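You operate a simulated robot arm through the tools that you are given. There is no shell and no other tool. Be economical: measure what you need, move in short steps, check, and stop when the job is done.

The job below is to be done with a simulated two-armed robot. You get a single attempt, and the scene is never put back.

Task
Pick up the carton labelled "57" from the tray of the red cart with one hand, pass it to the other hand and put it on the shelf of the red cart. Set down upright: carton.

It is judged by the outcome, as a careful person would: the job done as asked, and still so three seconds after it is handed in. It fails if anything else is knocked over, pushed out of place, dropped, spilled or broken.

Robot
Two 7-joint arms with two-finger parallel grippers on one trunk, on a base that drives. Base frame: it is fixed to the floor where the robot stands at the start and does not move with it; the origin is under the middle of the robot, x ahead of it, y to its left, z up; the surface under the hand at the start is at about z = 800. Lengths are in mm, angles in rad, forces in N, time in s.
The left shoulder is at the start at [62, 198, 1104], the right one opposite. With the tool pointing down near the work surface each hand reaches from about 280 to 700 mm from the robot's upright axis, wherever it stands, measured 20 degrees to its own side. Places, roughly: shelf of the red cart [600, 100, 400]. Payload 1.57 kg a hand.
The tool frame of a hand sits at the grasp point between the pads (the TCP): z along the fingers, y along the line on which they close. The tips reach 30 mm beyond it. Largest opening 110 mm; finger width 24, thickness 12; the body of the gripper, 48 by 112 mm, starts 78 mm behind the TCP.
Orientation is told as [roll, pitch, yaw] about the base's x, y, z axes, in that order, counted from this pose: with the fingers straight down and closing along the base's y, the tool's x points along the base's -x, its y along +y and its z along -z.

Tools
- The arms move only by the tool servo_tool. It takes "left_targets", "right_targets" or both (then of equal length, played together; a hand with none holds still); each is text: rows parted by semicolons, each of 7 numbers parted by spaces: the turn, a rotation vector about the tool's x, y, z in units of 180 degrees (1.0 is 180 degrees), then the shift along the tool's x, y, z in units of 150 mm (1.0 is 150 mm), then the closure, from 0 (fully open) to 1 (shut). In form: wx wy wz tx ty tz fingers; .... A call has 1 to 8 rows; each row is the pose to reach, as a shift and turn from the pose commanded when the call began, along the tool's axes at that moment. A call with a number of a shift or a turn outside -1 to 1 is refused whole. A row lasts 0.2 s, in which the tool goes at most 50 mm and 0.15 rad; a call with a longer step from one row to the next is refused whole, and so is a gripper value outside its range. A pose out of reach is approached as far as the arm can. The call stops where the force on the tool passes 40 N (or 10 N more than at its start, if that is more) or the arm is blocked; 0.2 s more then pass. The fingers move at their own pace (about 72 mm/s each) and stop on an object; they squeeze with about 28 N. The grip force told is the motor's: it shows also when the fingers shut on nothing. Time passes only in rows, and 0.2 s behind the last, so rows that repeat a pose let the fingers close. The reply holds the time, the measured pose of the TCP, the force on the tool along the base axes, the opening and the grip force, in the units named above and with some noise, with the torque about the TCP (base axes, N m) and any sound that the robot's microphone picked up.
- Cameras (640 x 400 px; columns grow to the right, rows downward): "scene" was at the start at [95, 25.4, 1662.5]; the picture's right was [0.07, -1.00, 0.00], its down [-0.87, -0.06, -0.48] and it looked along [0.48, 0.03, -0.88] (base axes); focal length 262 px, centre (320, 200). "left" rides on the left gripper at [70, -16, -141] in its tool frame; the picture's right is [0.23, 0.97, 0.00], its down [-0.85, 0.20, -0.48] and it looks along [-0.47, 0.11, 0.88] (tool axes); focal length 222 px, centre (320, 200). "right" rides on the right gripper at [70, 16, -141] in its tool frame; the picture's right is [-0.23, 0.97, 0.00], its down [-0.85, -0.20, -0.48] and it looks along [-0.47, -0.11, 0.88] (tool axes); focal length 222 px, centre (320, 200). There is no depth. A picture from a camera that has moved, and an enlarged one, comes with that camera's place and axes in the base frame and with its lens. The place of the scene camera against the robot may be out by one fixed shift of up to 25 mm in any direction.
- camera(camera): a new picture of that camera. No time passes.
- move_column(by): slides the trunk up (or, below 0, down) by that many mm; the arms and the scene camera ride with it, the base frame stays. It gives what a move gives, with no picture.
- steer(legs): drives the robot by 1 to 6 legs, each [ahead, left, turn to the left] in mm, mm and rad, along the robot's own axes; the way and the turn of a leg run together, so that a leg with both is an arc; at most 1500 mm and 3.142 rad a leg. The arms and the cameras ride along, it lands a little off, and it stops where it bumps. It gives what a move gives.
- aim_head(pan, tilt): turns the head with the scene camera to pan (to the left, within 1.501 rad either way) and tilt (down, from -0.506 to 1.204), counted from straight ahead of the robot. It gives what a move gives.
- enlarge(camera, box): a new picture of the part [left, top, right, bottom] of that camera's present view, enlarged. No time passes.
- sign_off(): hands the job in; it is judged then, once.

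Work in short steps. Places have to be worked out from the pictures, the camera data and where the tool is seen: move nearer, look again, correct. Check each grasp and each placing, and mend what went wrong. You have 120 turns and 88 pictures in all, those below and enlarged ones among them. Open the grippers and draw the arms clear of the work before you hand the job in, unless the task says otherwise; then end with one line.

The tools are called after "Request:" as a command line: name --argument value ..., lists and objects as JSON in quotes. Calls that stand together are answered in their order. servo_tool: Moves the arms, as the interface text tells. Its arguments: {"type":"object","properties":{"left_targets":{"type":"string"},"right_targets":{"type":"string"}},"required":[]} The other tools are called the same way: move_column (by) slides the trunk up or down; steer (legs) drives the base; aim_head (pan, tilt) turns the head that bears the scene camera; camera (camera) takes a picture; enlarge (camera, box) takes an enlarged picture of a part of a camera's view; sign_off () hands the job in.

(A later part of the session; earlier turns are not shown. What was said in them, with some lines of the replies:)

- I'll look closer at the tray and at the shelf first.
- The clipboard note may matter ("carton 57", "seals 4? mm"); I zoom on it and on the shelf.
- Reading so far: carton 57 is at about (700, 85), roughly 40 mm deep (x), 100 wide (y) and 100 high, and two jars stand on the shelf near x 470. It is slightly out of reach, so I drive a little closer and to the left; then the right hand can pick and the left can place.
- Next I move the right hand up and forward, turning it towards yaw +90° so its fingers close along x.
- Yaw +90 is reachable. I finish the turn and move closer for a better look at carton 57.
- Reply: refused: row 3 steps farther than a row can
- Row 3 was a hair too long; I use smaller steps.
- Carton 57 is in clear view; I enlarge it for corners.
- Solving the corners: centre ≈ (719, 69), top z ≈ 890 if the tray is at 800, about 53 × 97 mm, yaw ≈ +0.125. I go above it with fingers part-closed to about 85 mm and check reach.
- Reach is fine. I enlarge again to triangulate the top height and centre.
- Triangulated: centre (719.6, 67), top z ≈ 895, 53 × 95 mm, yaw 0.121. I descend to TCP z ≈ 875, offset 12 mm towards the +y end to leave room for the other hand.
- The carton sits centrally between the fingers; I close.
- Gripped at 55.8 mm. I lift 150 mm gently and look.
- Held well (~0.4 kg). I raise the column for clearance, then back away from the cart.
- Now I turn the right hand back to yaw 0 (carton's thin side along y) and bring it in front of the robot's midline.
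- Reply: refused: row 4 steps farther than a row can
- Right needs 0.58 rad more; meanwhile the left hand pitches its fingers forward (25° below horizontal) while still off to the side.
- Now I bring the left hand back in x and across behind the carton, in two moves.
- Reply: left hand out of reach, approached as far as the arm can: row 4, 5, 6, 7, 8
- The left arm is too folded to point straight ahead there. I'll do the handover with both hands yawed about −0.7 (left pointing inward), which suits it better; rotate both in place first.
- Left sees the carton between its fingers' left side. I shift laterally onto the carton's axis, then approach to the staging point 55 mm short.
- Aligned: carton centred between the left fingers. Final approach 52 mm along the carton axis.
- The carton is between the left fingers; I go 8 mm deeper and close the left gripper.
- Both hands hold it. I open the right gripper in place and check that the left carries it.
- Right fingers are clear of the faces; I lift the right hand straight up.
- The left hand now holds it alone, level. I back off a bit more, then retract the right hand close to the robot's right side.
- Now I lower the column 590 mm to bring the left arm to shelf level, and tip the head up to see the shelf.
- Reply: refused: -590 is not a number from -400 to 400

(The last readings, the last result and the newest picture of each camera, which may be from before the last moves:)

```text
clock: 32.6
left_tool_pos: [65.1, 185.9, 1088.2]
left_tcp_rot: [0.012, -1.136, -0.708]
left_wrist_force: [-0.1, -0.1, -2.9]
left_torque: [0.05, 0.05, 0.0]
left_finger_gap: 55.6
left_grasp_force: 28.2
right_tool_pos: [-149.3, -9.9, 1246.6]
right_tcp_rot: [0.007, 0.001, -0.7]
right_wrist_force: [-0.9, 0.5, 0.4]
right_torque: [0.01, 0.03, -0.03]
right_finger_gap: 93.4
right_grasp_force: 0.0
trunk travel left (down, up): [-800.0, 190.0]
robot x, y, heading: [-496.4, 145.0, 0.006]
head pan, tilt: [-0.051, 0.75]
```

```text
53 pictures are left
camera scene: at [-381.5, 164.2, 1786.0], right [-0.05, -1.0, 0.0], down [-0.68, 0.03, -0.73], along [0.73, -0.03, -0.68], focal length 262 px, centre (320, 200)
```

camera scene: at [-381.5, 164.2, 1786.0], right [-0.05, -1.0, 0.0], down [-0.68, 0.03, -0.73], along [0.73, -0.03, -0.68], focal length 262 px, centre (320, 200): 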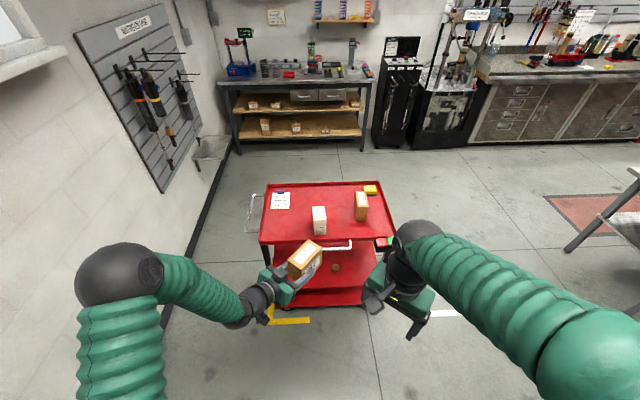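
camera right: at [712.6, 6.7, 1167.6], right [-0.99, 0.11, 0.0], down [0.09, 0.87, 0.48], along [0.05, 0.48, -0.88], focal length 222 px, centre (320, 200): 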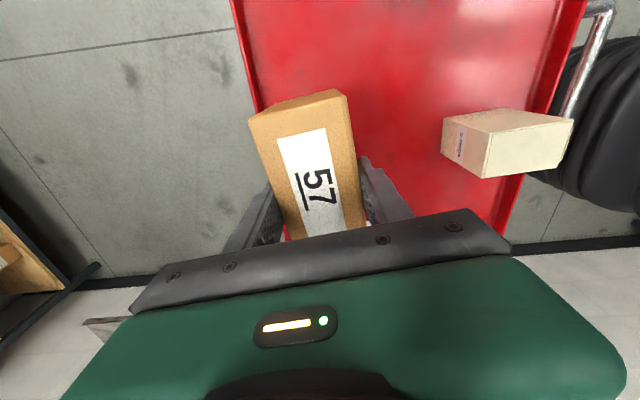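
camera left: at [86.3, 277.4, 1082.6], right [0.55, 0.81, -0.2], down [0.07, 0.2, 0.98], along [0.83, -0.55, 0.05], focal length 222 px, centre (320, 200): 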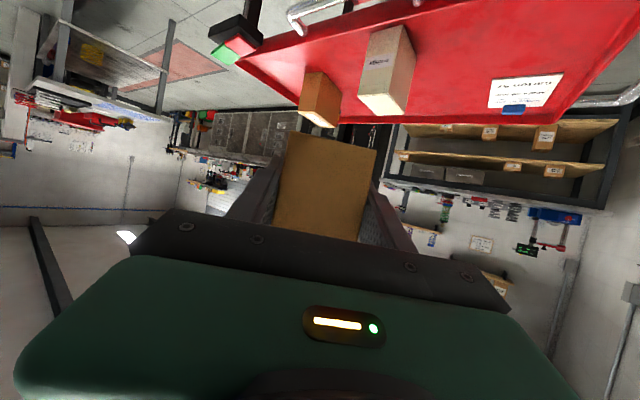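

The column takes at most 400 per call; I do it in two.

Request:
move_column --by -350

Request:
move_column --by -240

Request:
aim_head --pan 0.0 --tilt 0.65

Request:
camera --camera "scene"

```text
clock: 36.0
left_tool_pos: [65.3, 185.5, 737.6]
left_tcp_rot: [0.012, -1.135, -0.708]
left_wrist_force: [0.4, 1.0, -4.4]
left_torque: [0.04, 0.05, 0.0]
left_finger_gap: 56.1
left_grasp_force: 28.1
right_tool_pos: [-149.6, -11.2, 898.2]
right_tcp_rot: [0.008, -0.001, -0.701]
right_wrist_force: [-0.3, -0.9, 0.4]
right_torque: [0.02, 0.02, -0.01]
right_finger_gap: 93.8
right_grasp_force: 0.1
trunk travel left (down, up): [-450.0, 540.0]
robot x, y, heading: [-495.0, 148.0, 0.003]
head pan, tilt: [-0.051, 0.75]
```

```text
clock: 38.5
left_tool_pos: [64.9, 185.5, 497.2]
left_tcp_rot: [0.011, -1.135, -0.709]
left_wrist_force: [-0.2, -0.2, -4.4]
left_torque: [0.07, 0.1, 0.0]
left_finger_gap: 55.9
left_grasp_force: 27.7
right_tool_pos: [-149.2, -11.5, 658.3]
right_tcp_rot: [0.008, 0.001, -0.7]
right_wrist_force: [-0.5, 0.3, 0.0]
right_torque: [0.01, 0.03, -0.02]
right_finger_gap: 93.7
right_grasp_force: 0.0
trunk travel left (down, up): [-210.0, 780.0]
robot x, y, heading: [-493.0, 146.6, 0.004]
head pan, tilt: [-0.051, 0.75]
```

```text
clock: 39.2
left_tool_pos: [64.5, 184.6, 497.0]
left_tcp_rot: [0.012, -1.137, -0.709]
left_wrist_force: [-0.5, 0.0, -3.2]
left_torque: [0.07, 0.07, -0.03]
left_finger_gap: 56.1
left_grasp_force: 28.1
right_tool_pos: [-149.7, -10.2, 657.3]
right_tcp_rot: [0.008, -0.002, -0.701]
right_wrist_force: [-0.7, -0.4, 0.3]
right_torque: [0.0, 0.01, -0.01]
right_finger_gap: 93.3
right_grasp_force: 0.0
trunk travel left (down, up): [-210.0, 780.0]
robot x, y, heading: [-492.2, 145.6, 0.008]
head pan, tilt: [0.0, 0.649]
```

```text
52 pictures are left
camera scene: at [-378.7, 168.3, 1204.6], right [0.0, -1.0, 0.0], down [-0.61, 0.0, -0.79], along [0.79, 0.0, -0.61], focal length 262 px, centre (320, 200)
```

scene: 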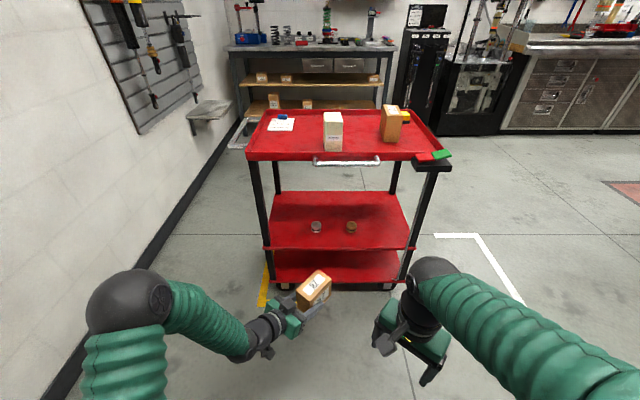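

Excellent view of the whole shelf: only two jars on it. I enlarge.

Request:
enlarge --camera "scene" --box '[230, 100, 460, 300]'

```text
2.00 times, centred on (345, 200) of scene
camera zoom: at [-378.7, 168.3, 1204.6], right [0.0, -1.0, 0.0], down [-0.61, 0.0, -0.79], along [0.79, 0.0, -0.61], focal length 524 px, centre (270, 200)
```

zoom: 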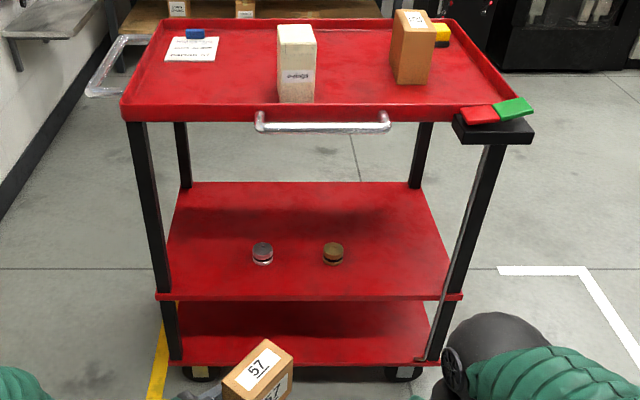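

Shelf front edge ≈ x 388, shelf z ≈ 380–400, jars at (467, 186) and (465, 28), left front post at y ≈ 400; so I target carton centre ≈ (478, 300). First I straighten the left hand to yaw 0 and shift it to y ≈ 297.

Request:
servo_tool --left_targets "-0.034 0 -0.0158 0.019 0.125 -0.041 1; -0.068 0 -0.0316 0.038 0.25 -0.083 1; -0.102 0 -0.0474 0.058 0.375 -0.124 1; -0.136 0 -0.0632 0.077 0.5 -0.165 1; -0.17 0 -0.079 0.096 0.624 -0.207 1; -0.2047 0 -0.0948 0.115 0.749 -0.248 1; -0.2047 0 -0.0948 0.115 0.749 -0.248 1"

Request:
camera --camera "scene"

Request:
camera --camera "left"

```text
clock: 40.8
left_tool_pos: [104.7, 299.6, 497.1]
left_tcp_rot: [0.01, -1.139, 0.002]
left_wrist_force: [0.1, -0.2, -3.5]
left_torque: [-0.02, 0.11, 0.01]
left_finger_gap: 55.9
left_grasp_force: 28.1
right_tool_pos: [-150.0, -10.2, 657.1]
right_tcp_rot: [0.005, 0.0, -0.7]
right_wrist_force: [-0.1, -0.3, -0.5]
right_torque: [-0.01, -0.02, 0.04]
right_finger_gap: 93.6
right_grasp_force: 0.1
trunk travel left (down, up): [-210.0, 780.0]
robot x, y, heading: [-490.5, 149.2, 0.007]
head pan, tilt: [0.0, 0.649]
```

```text
50 pictures are left
camera scene: at [-378.7, 168.3, 1204.6], right [0.0, -1.0, 0.0], down [-0.61, 0.0, -0.8], along [0.8, 0.0, -0.61], focal length 262 px, centre (320, 200)
```

scene: 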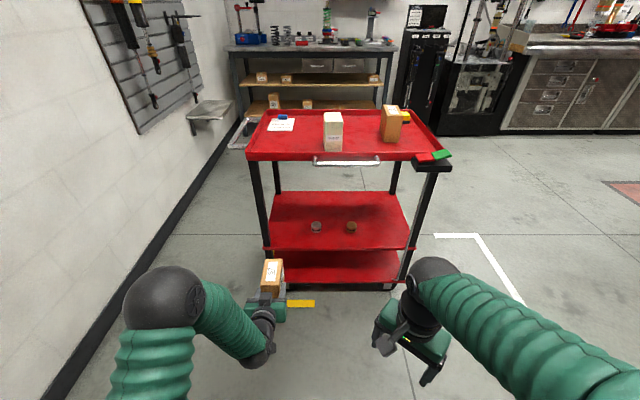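

```text
49 pictures are left
camera left: at [-52.0, 281.7, 492.2], right [-0.11, 0.97, -0.2], down [-0.08, 0.19, 0.98], along [0.99, 0.12, 0.06], focal length 222 px, centre (320, 200)
```

left: 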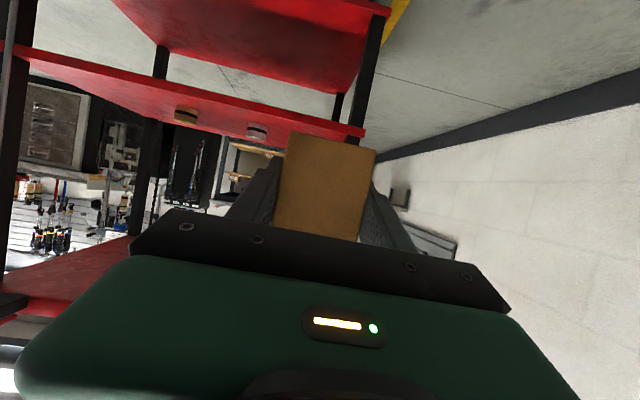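

From the left camera: shelf z ≈ 380, post inner face y ≈ 357, so lane centre y ≈ 285; carton bottom is 33 mm under the TCP. I shift 14 mm right, then drive 250 mm ahead.

Request:
servo_tool --left_targets "0 0 0 0 -0.05 0 1; 0 0 0 0 -0.097 0 1"

Request:
steer --legs '[[250, 0, 0]]'

Request:
camera --camera "scene"

Request:
camera --camera "left"

```text
clock: 41.4
left_tool_pos: [105.0, 284.6, 498.2]
left_tcp_rot: [0.011, -1.14, 0.003]
left_wrist_force: [0.7, 0.0, -4.6]
left_torque: [0.0, 0.11, -0.02]
left_finger_gap: 55.8
left_grasp_force: 28.3
right_tool_pos: [-150.2, -9.5, 657.2]
right_tcp_rot: [0.008, 0.0, -0.7]
right_wrist_force: [0.1, -0.1, -0.1]
right_torque: [0.02, 0.01, 0.03]
right_finger_gap: 93.5
right_grasp_force: 0.0
trunk travel left (down, up): [-210.0, 780.0]
robot x, y, heading: [-492.0, 149.5, 0.001]
head pan, tilt: [0.0, 0.649]
```

```text
clock: 43.2
left_tool_pos: [354.1, 285.2, 497.5]
left_tcp_rot: [0.011, -1.14, 0.002]
left_wrist_force: [0.3, -0.7, -4.4]
left_torque: [0.01, 0.07, -0.02]
left_finger_gap: 55.7
left_grasp_force: 27.8
right_tool_pos: [98.7, -8.9, 656.2]
right_tcp_rot: [0.005, -0.001, -0.698]
right_wrist_force: [0.2, 0.6, -0.5]
right_torque: [0.01, 0.04, 0.02]
right_finger_gap: 93.4
right_grasp_force: 0.0
trunk travel left (down, up): [-210.0, 780.0]
robot x, y, heading: [-243.7, 145.1, 0.004]
head pan, tilt: [0.0, 0.649]
```

```text
48 pictures are left
camera scene: at [-129.6, 169.1, 1204.5], right [0.0, -1.0, 0.0], down [-0.61, 0.0, -0.79], along [0.79, 0.0, -0.61], focal length 262 px, centre (320, 200)
```

scene: 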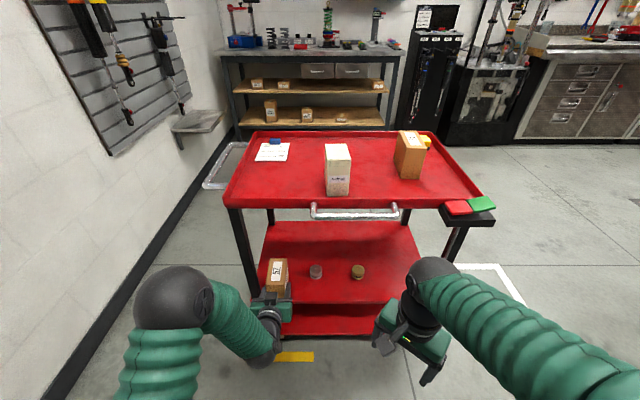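

```text
47 pictures are left
camera left: at [196.6, 267.5, 492.9], right [-0.11, 0.97, -0.2], down [-0.08, 0.19, 0.98], along [0.99, 0.12, 0.06], focal length 222 px, centre (320, 200)
```

left: 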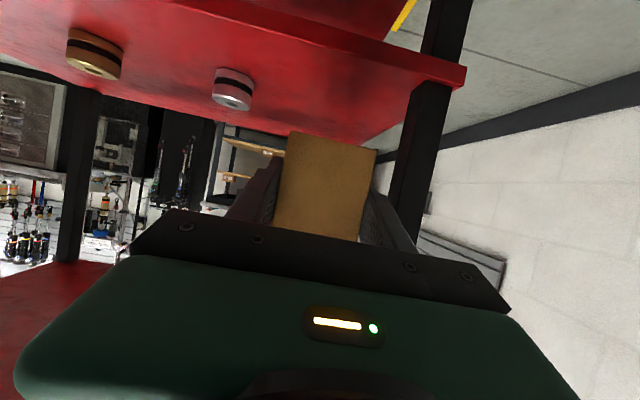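

Second view gives shelf front edge x ≈ 397, z ≈ 377, jar well clear (y ≲ 185). I drive 106 mm more so the carton sits fully over the shelf.

Request:
steer --legs '[[106, 0, 0]]'

Request:
camera --camera "scene"

Request:
camera --camera "left"

```text
clock: 44.3
left_tool_pos: [459.3, 286.2, 496.9]
left_tcp_rot: [0.011, -1.14, 0.003]
left_wrist_force: [0.3, 0.4, -3.7]
left_torque: [0.01, 0.08, -0.01]
left_finger_gap: 55.9
left_grasp_force: 27.9
right_tool_pos: [204.1, -9.1, 657.5]
right_tcp_rot: [0.006, 0.0, -0.697]
right_wrist_force: [0.5, -0.2, 0.2]
right_torque: [-0.01, -0.02, 0.02]
right_finger_gap: 93.6
right_grasp_force: 0.0
trunk travel left (down, up): [-210.0, 780.0]
robot x, y, heading: [-142.2, 146.3, 0.003]
head pan, tilt: [0.0, 0.649]
```

```text
46 pictures are left
camera scene: at [-24.2, 169.7, 1204.4], right [0.0, -1.0, 0.0], down [-0.61, 0.0, -0.79], along [0.79, 0.0, -0.61], focal length 262 px, centre (320, 200)
```

scene: 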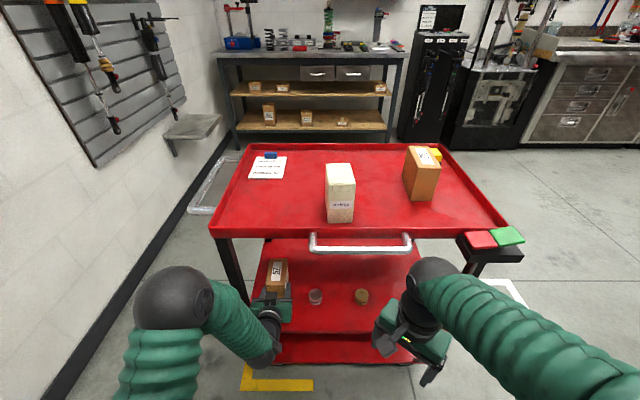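

```text
45 pictures are left
camera left: at [301.2, 268.2, 493.1], right [-0.11, 0.97, -0.2], down [-0.08, 0.19, 0.98], along [0.99, 0.12, 0.06], focal length 222 px, centre (320, 200)
```

left: 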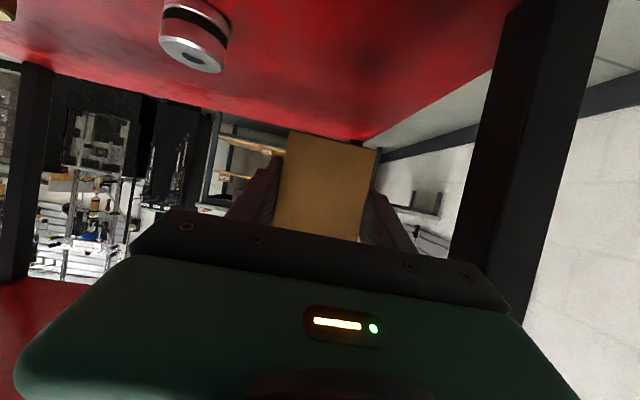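

Clear on both sides. I lower 75 mm by arm, then look.

Request:
servo_tool --left_targets "0 0 0 0.11 0 0.052 1; 0 0 0 0.23 0 0.105 1; 0 0 0 0.34 0 0.157 1; 0 0 0 0.42 0 0.193 1; 0 0 0 0.454 0 0.209 1; 0 0 0 0.454 0 0.209 1"

Request:
enlarge --camera "scene" --box '[200, 220, 400, 350]'

Request:
camera --camera "left"

```text
clock: 45.7
left_tool_pos: [457.3, 286.0, 424.2]
left_tcp_rot: [0.011, -1.143, 0.001]
left_wrist_force: [0.3, 0.9, -4.0]
left_torque: [0.03, 0.1, 0.0]
left_finger_gap: 56.0
left_grasp_force: 28.2
right_tool_pos: [201.4, -8.2, 657.1]
right_tcp_rot: [0.006, -0.002, -0.698]
right_wrist_force: [-0.2, 0.2, 0.2]
right_torque: [0.01, 0.02, -0.03]
right_finger_gap: 93.5
right_grasp_force: 0.0
trunk travel left (down, up): [-210.0, 780.0]
robot x, y, heading: [-144.2, 149.0, 0.003]
head pan, tilt: [0.0, 0.649]
```

```text
3.08 times, centred on (300, 285) of scene
camera zoom: at [-25.4, 169.5, 1204.6], right [0.0, -1.0, 0.0], down [-0.61, 0.0, -0.8], along [0.8, 0.0, -0.61], focal length 806 px, centre (382, -62)
```

zoom: 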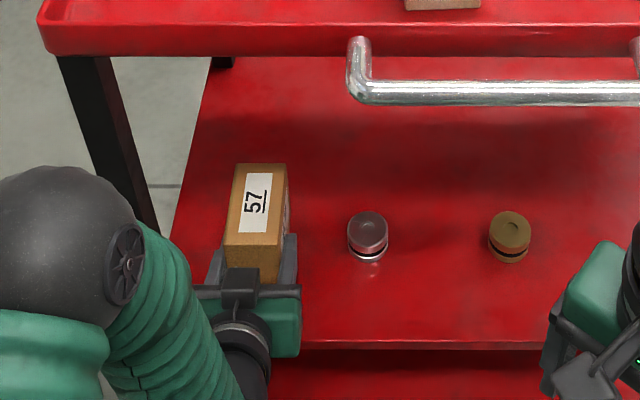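

```text
43 pictures are left
camera left: at [299.8, 267.4, 419.1], right [-0.11, 0.97, -0.2], down [-0.08, 0.19, 0.98], along [0.99, 0.12, 0.06], focal length 222 px, centre (320, 200)
```

left: 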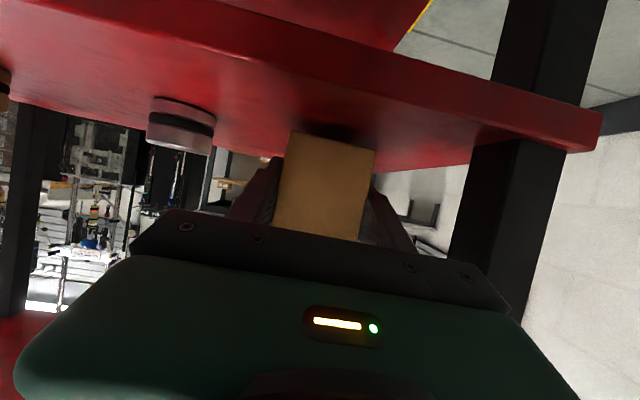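

Almost down. I lower in small steps, watching the force.

Request:
servo_tool --left_targets "0 0 0 0.018 0 0.0084 1; 0 0 0 0.036 0 0.0167 1; 0 0 0 0.048 0 0.022 1; 0 0 0 0.054 0 0.025 1; 0 0 0 0.054 0 0.025 1"

```text
clock: 46.9
left_tool_pos: [457.7, 285.5, 414.1]
left_tcp_rot: [0.011, -1.14, 0.002]
left_wrist_force: [0.1, -0.4, -3.8]
left_torque: [0.02, 0.1, 0.02]
left_finger_gap: 55.7
left_grasp_force: 28.0
right_tool_pos: [202.5, -8.6, 657.1]
right_tcp_rot: [0.008, -0.001, -0.698]
right_wrist_force: [-0.5, -0.7, -0.1]
right_torque: [0.02, -0.02, -0.02]
right_finger_gap: 93.3
right_grasp_force: 0.2
trunk travel left (down, up): [-210.0, 780.0]
robot x, y, heading: [-141.4, 148.1, 0.0]
head pan, tilt: [0.0, 0.649]
```

No contact yet (z 414). Another few millimetres.

Request:
servo_tool --left_targets "0 0 0 0.009 0 0.004 1; 0 0 0 0.018 0 0.0084 1; 0 0 0 0.024 0 0.011 1; 0 0 0 0.024 0 0.011 1"

Request:
enlarge --camera "left" --box '[240, 60, 420, 200]'

```text
clock: 47.9
left_tool_pos: [457.2, 285.2, 411.8]
left_tcp_rot: [0.011, -1.145, 0.004]
left_wrist_force: [-2.9, 1.8, 13.3]
left_torque: [-0.37, 0.55, -0.13]
left_finger_gap: 55.7
left_grasp_force: 27.8
right_tool_pos: [201.7, -9.4, 659.2]
right_tcp_rot: [0.01, -0.004, -0.698]
right_wrist_force: [-0.1, 0.8, 0.2]
right_torque: [-0.01, 0.0, 0.0]
right_finger_gap: 93.5
right_grasp_force: 0.1
trunk travel left (down, up): [-210.0, 780.0]
robot x, y, heading: [-137.8, 150.2, 0.002]
head pan, tilt: [0.0, 0.649]
```

```text
2.86 times, centred on (330, 130) of left
camera zoom: at [300.7, 267.9, 407.7], right [-0.11, 0.97, -0.2], down [-0.09, 0.19, 0.98], along [0.99, 0.12, 0.06], focal length 635 px, centre (291, 400)
```

zoom: 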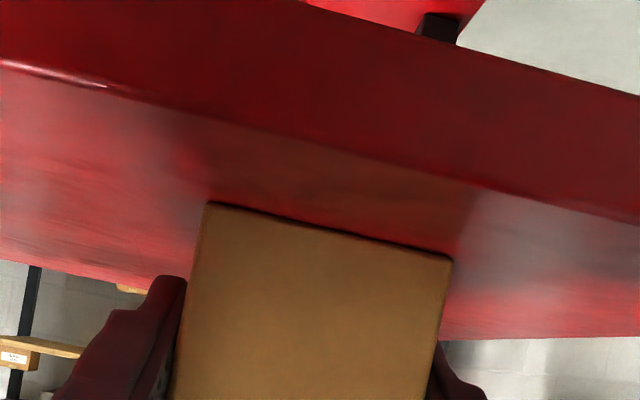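

Contact at z ≈ 412 (17 N change). I ease up 1 mm and open the left fingers to ~85 mm.

Request:
servo_tool --left_targets "0 0 0 -0.006 0 -0.003 1; 0 0 0 -0.006 0 -0.003 0.45; 0 0 0 -0.006 0 -0.003 0.35; 0 0 0 -0.006 0 -0.003 0.22; 0 0 0 -0.006 0 -0.003 0.22"

Request:
camera --camera "left"

Request:
enlarge --camera "scene" --box '[200, 220, 400, 350]'

```text
clock: 49.1
left_tool_pos: [457.0, 284.1, 411.1]
left_tcp_rot: [0.011, -1.141, 0.003]
left_wrist_force: [0.0, 0.4, -0.3]
left_torque: [-0.03, -0.02, 0.03]
left_finger_gap: 85.7
left_grasp_force: 0.1
right_tool_pos: [201.9, -8.7, 657.5]
right_tcp_rot: [0.009, -0.002, -0.699]
right_wrist_force: [0.2, 0.3, -0.3]
right_torque: [-0.02, -0.01, -0.03]
right_finger_gap: 93.6
right_grasp_force: 0.0
trunk travel left (down, up): [-210.0, 780.0]
robot x, y, heading: [-140.0, 150.6, 0.007]
head pan, tilt: [0.0, 0.649]
```

```text
41 pictures are left
camera left: at [300.1, 267.8, 407.3], right [-0.11, 0.97, -0.2], down [-0.08, 0.19, 0.98], along [0.99, 0.12, 0.06], focal length 222 px, centre (320, 200)
```

left: 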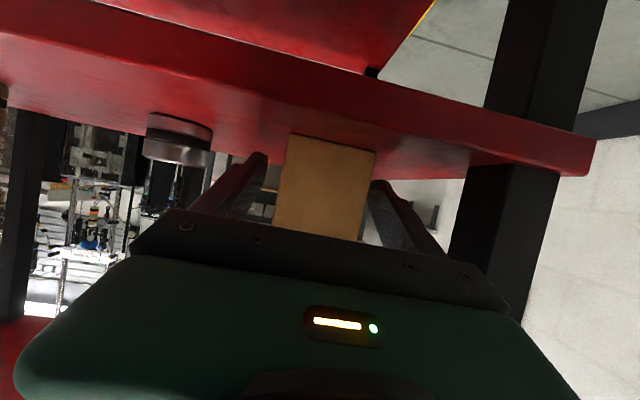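

```text
3.08 times, centred on (300, 285) of scene
camera zoom: at [-26.0, 169.3, 1204.7], right [0.0, -1.0, 0.0], down [-0.61, 0.0, -0.8], along [0.8, 0.0, -0.61], focal length 806 px, centre (382, -62)
```

zoom: 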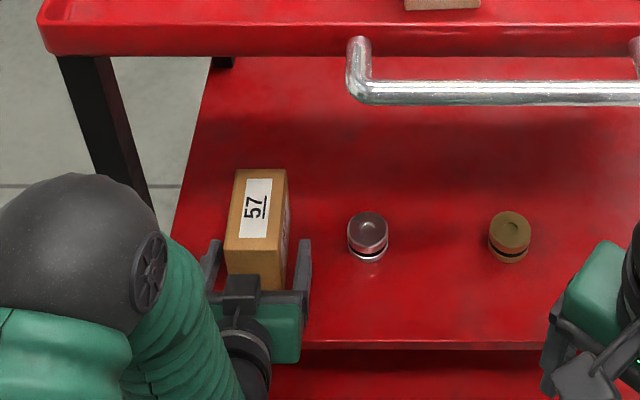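

The carton stands upright and released, with fingers clear. I withdraw along the tool axis, then back the robot away.

Request:
servo_tool --left_targets "0 0 0 0.03 0 -0.12 0.22; 0 0 0 0.05 0 -0.3 0.22; 0 0 0 0.05 0 -0.5 0.22; 0 0 0 0.05 0 -0.65 0.22; 0 0 0 0.05 0 -0.65 0.22"

Request:
steer --legs '[[-300, 0, 0]]'

Request:
camera --camera "scene"

Request:
camera --camera "left"

```text
clock: 50.3
left_tool_pos: [365.0, 284.3, 446.3]
left_tcp_rot: [0.012, -1.141, 0.003]
left_wrist_force: [-0.1, -0.5, -0.6]
left_torque: [0.02, -0.01, 0.01]
left_finger_gap: 85.8
left_grasp_force: 0.1
right_tool_pos: [203.3, -8.1, 657.2]
right_tcp_rot: [0.009, -0.002, -0.699]
right_wrist_force: [-0.1, 0.4, 0.4]
right_torque: [-0.04, -0.02, 0.01]
right_finger_gap: 93.4
right_grasp_force: 0.1
trunk travel left (down, up): [-210.0, 780.0]
robot x, y, heading: [-144.0, 148.9, 0.003]
head pan, tilt: [0.0, 0.649]
```

```text
clock: 52.4
left_tool_pos: [64.2, 283.4, 447.3]
left_tcp_rot: [0.013, -1.142, 0.003]
left_wrist_force: [-0.5, -0.1, 0.2]
left_torque: [0.04, 0.0, 0.02]
left_finger_gap: 86.0
left_grasp_force: 0.1
right_tool_pos: [-99.8, -10.3, 657.5]
right_tcp_rot: [0.009, -0.001, -0.698]
right_wrist_force: [1.0, -0.5, 0.7]
right_torque: [0.02, -0.05, -0.01]
right_finger_gap: 93.6
right_grasp_force: 0.0
trunk travel left (down, up): [-210.0, 780.0]
robot x, y, heading: [-443.4, 149.9, 0.0]
head pan, tilt: [0.0, 0.649]
```

```text
39 pictures are left
camera scene: at [-328.4, 168.0, 1204.8], right [0.0, -1.0, 0.0], down [-0.61, 0.0, -0.8], along [0.8, 0.0, -0.61], focal length 262 px, centre (320, 200)
```

scene: 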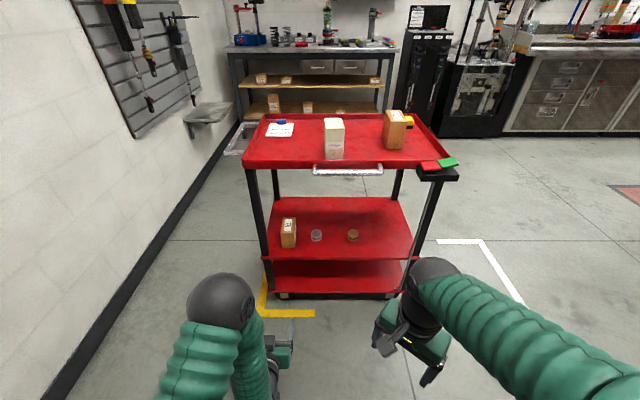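

```text
38 pictures are left
camera left: at [-93.9, 266.0, 441.7], right [-0.11, 0.97, -0.2], down [-0.08, 0.19, 0.98], along [0.99, 0.12, 0.06], focal length 222 px, centre (320, 200)
```

left: 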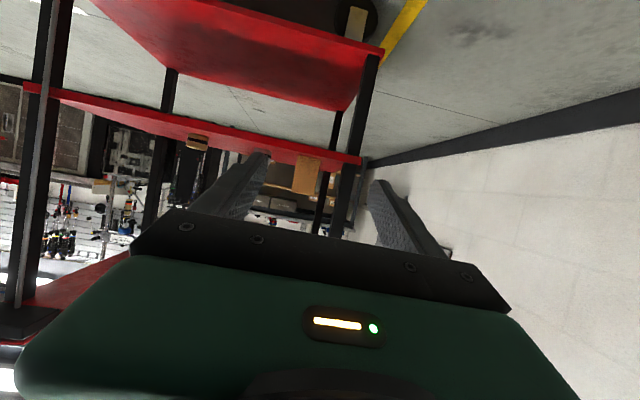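

The carton stands upright on the shelf, the jars and tray items are as before, and both hands are empty and clear. I open both grippers fully and hand in.

Request:
servo_tool --left_targets "0 0 0 0 0 0 0; 0 0 0 0 0 0 0" --right_targets "0 0 0 0 0 0 0; 0 0 0 0 0 0 0"

Request:
sign_off

```text
clock: 53.0
left_tool_pos: [63.2, 283.5, 446.0]
left_tcp_rot: [0.011, -1.143, 0.001]
left_wrist_force: [-0.8, 0.3, 0.3]
left_torque: [0.02, 0.01, -0.01]
left_finger_gap: 109.9
left_grasp_force: 0.0
right_tool_pos: [-99.6, -10.1, 658.1]
right_tcp_rot: [0.008, -0.001, -0.699]
right_wrist_force: [-0.4, -0.3, -0.6]
right_torque: [0.07, 0.04, 0.02]
right_finger_gap: 110.3
right_grasp_force: 0.1
trunk travel left (down, up): [-210.0, 780.0]
robot x, y, heading: [-441.7, 148.8, 0.002]
head pan, tilt: [0.0, 0.649]
```

```text
The job is handed in.
```

Carton 57 was picked up with the right hand, passed to the left, and set upright on the red cart's shelf; the last pictures show nothing else moved.
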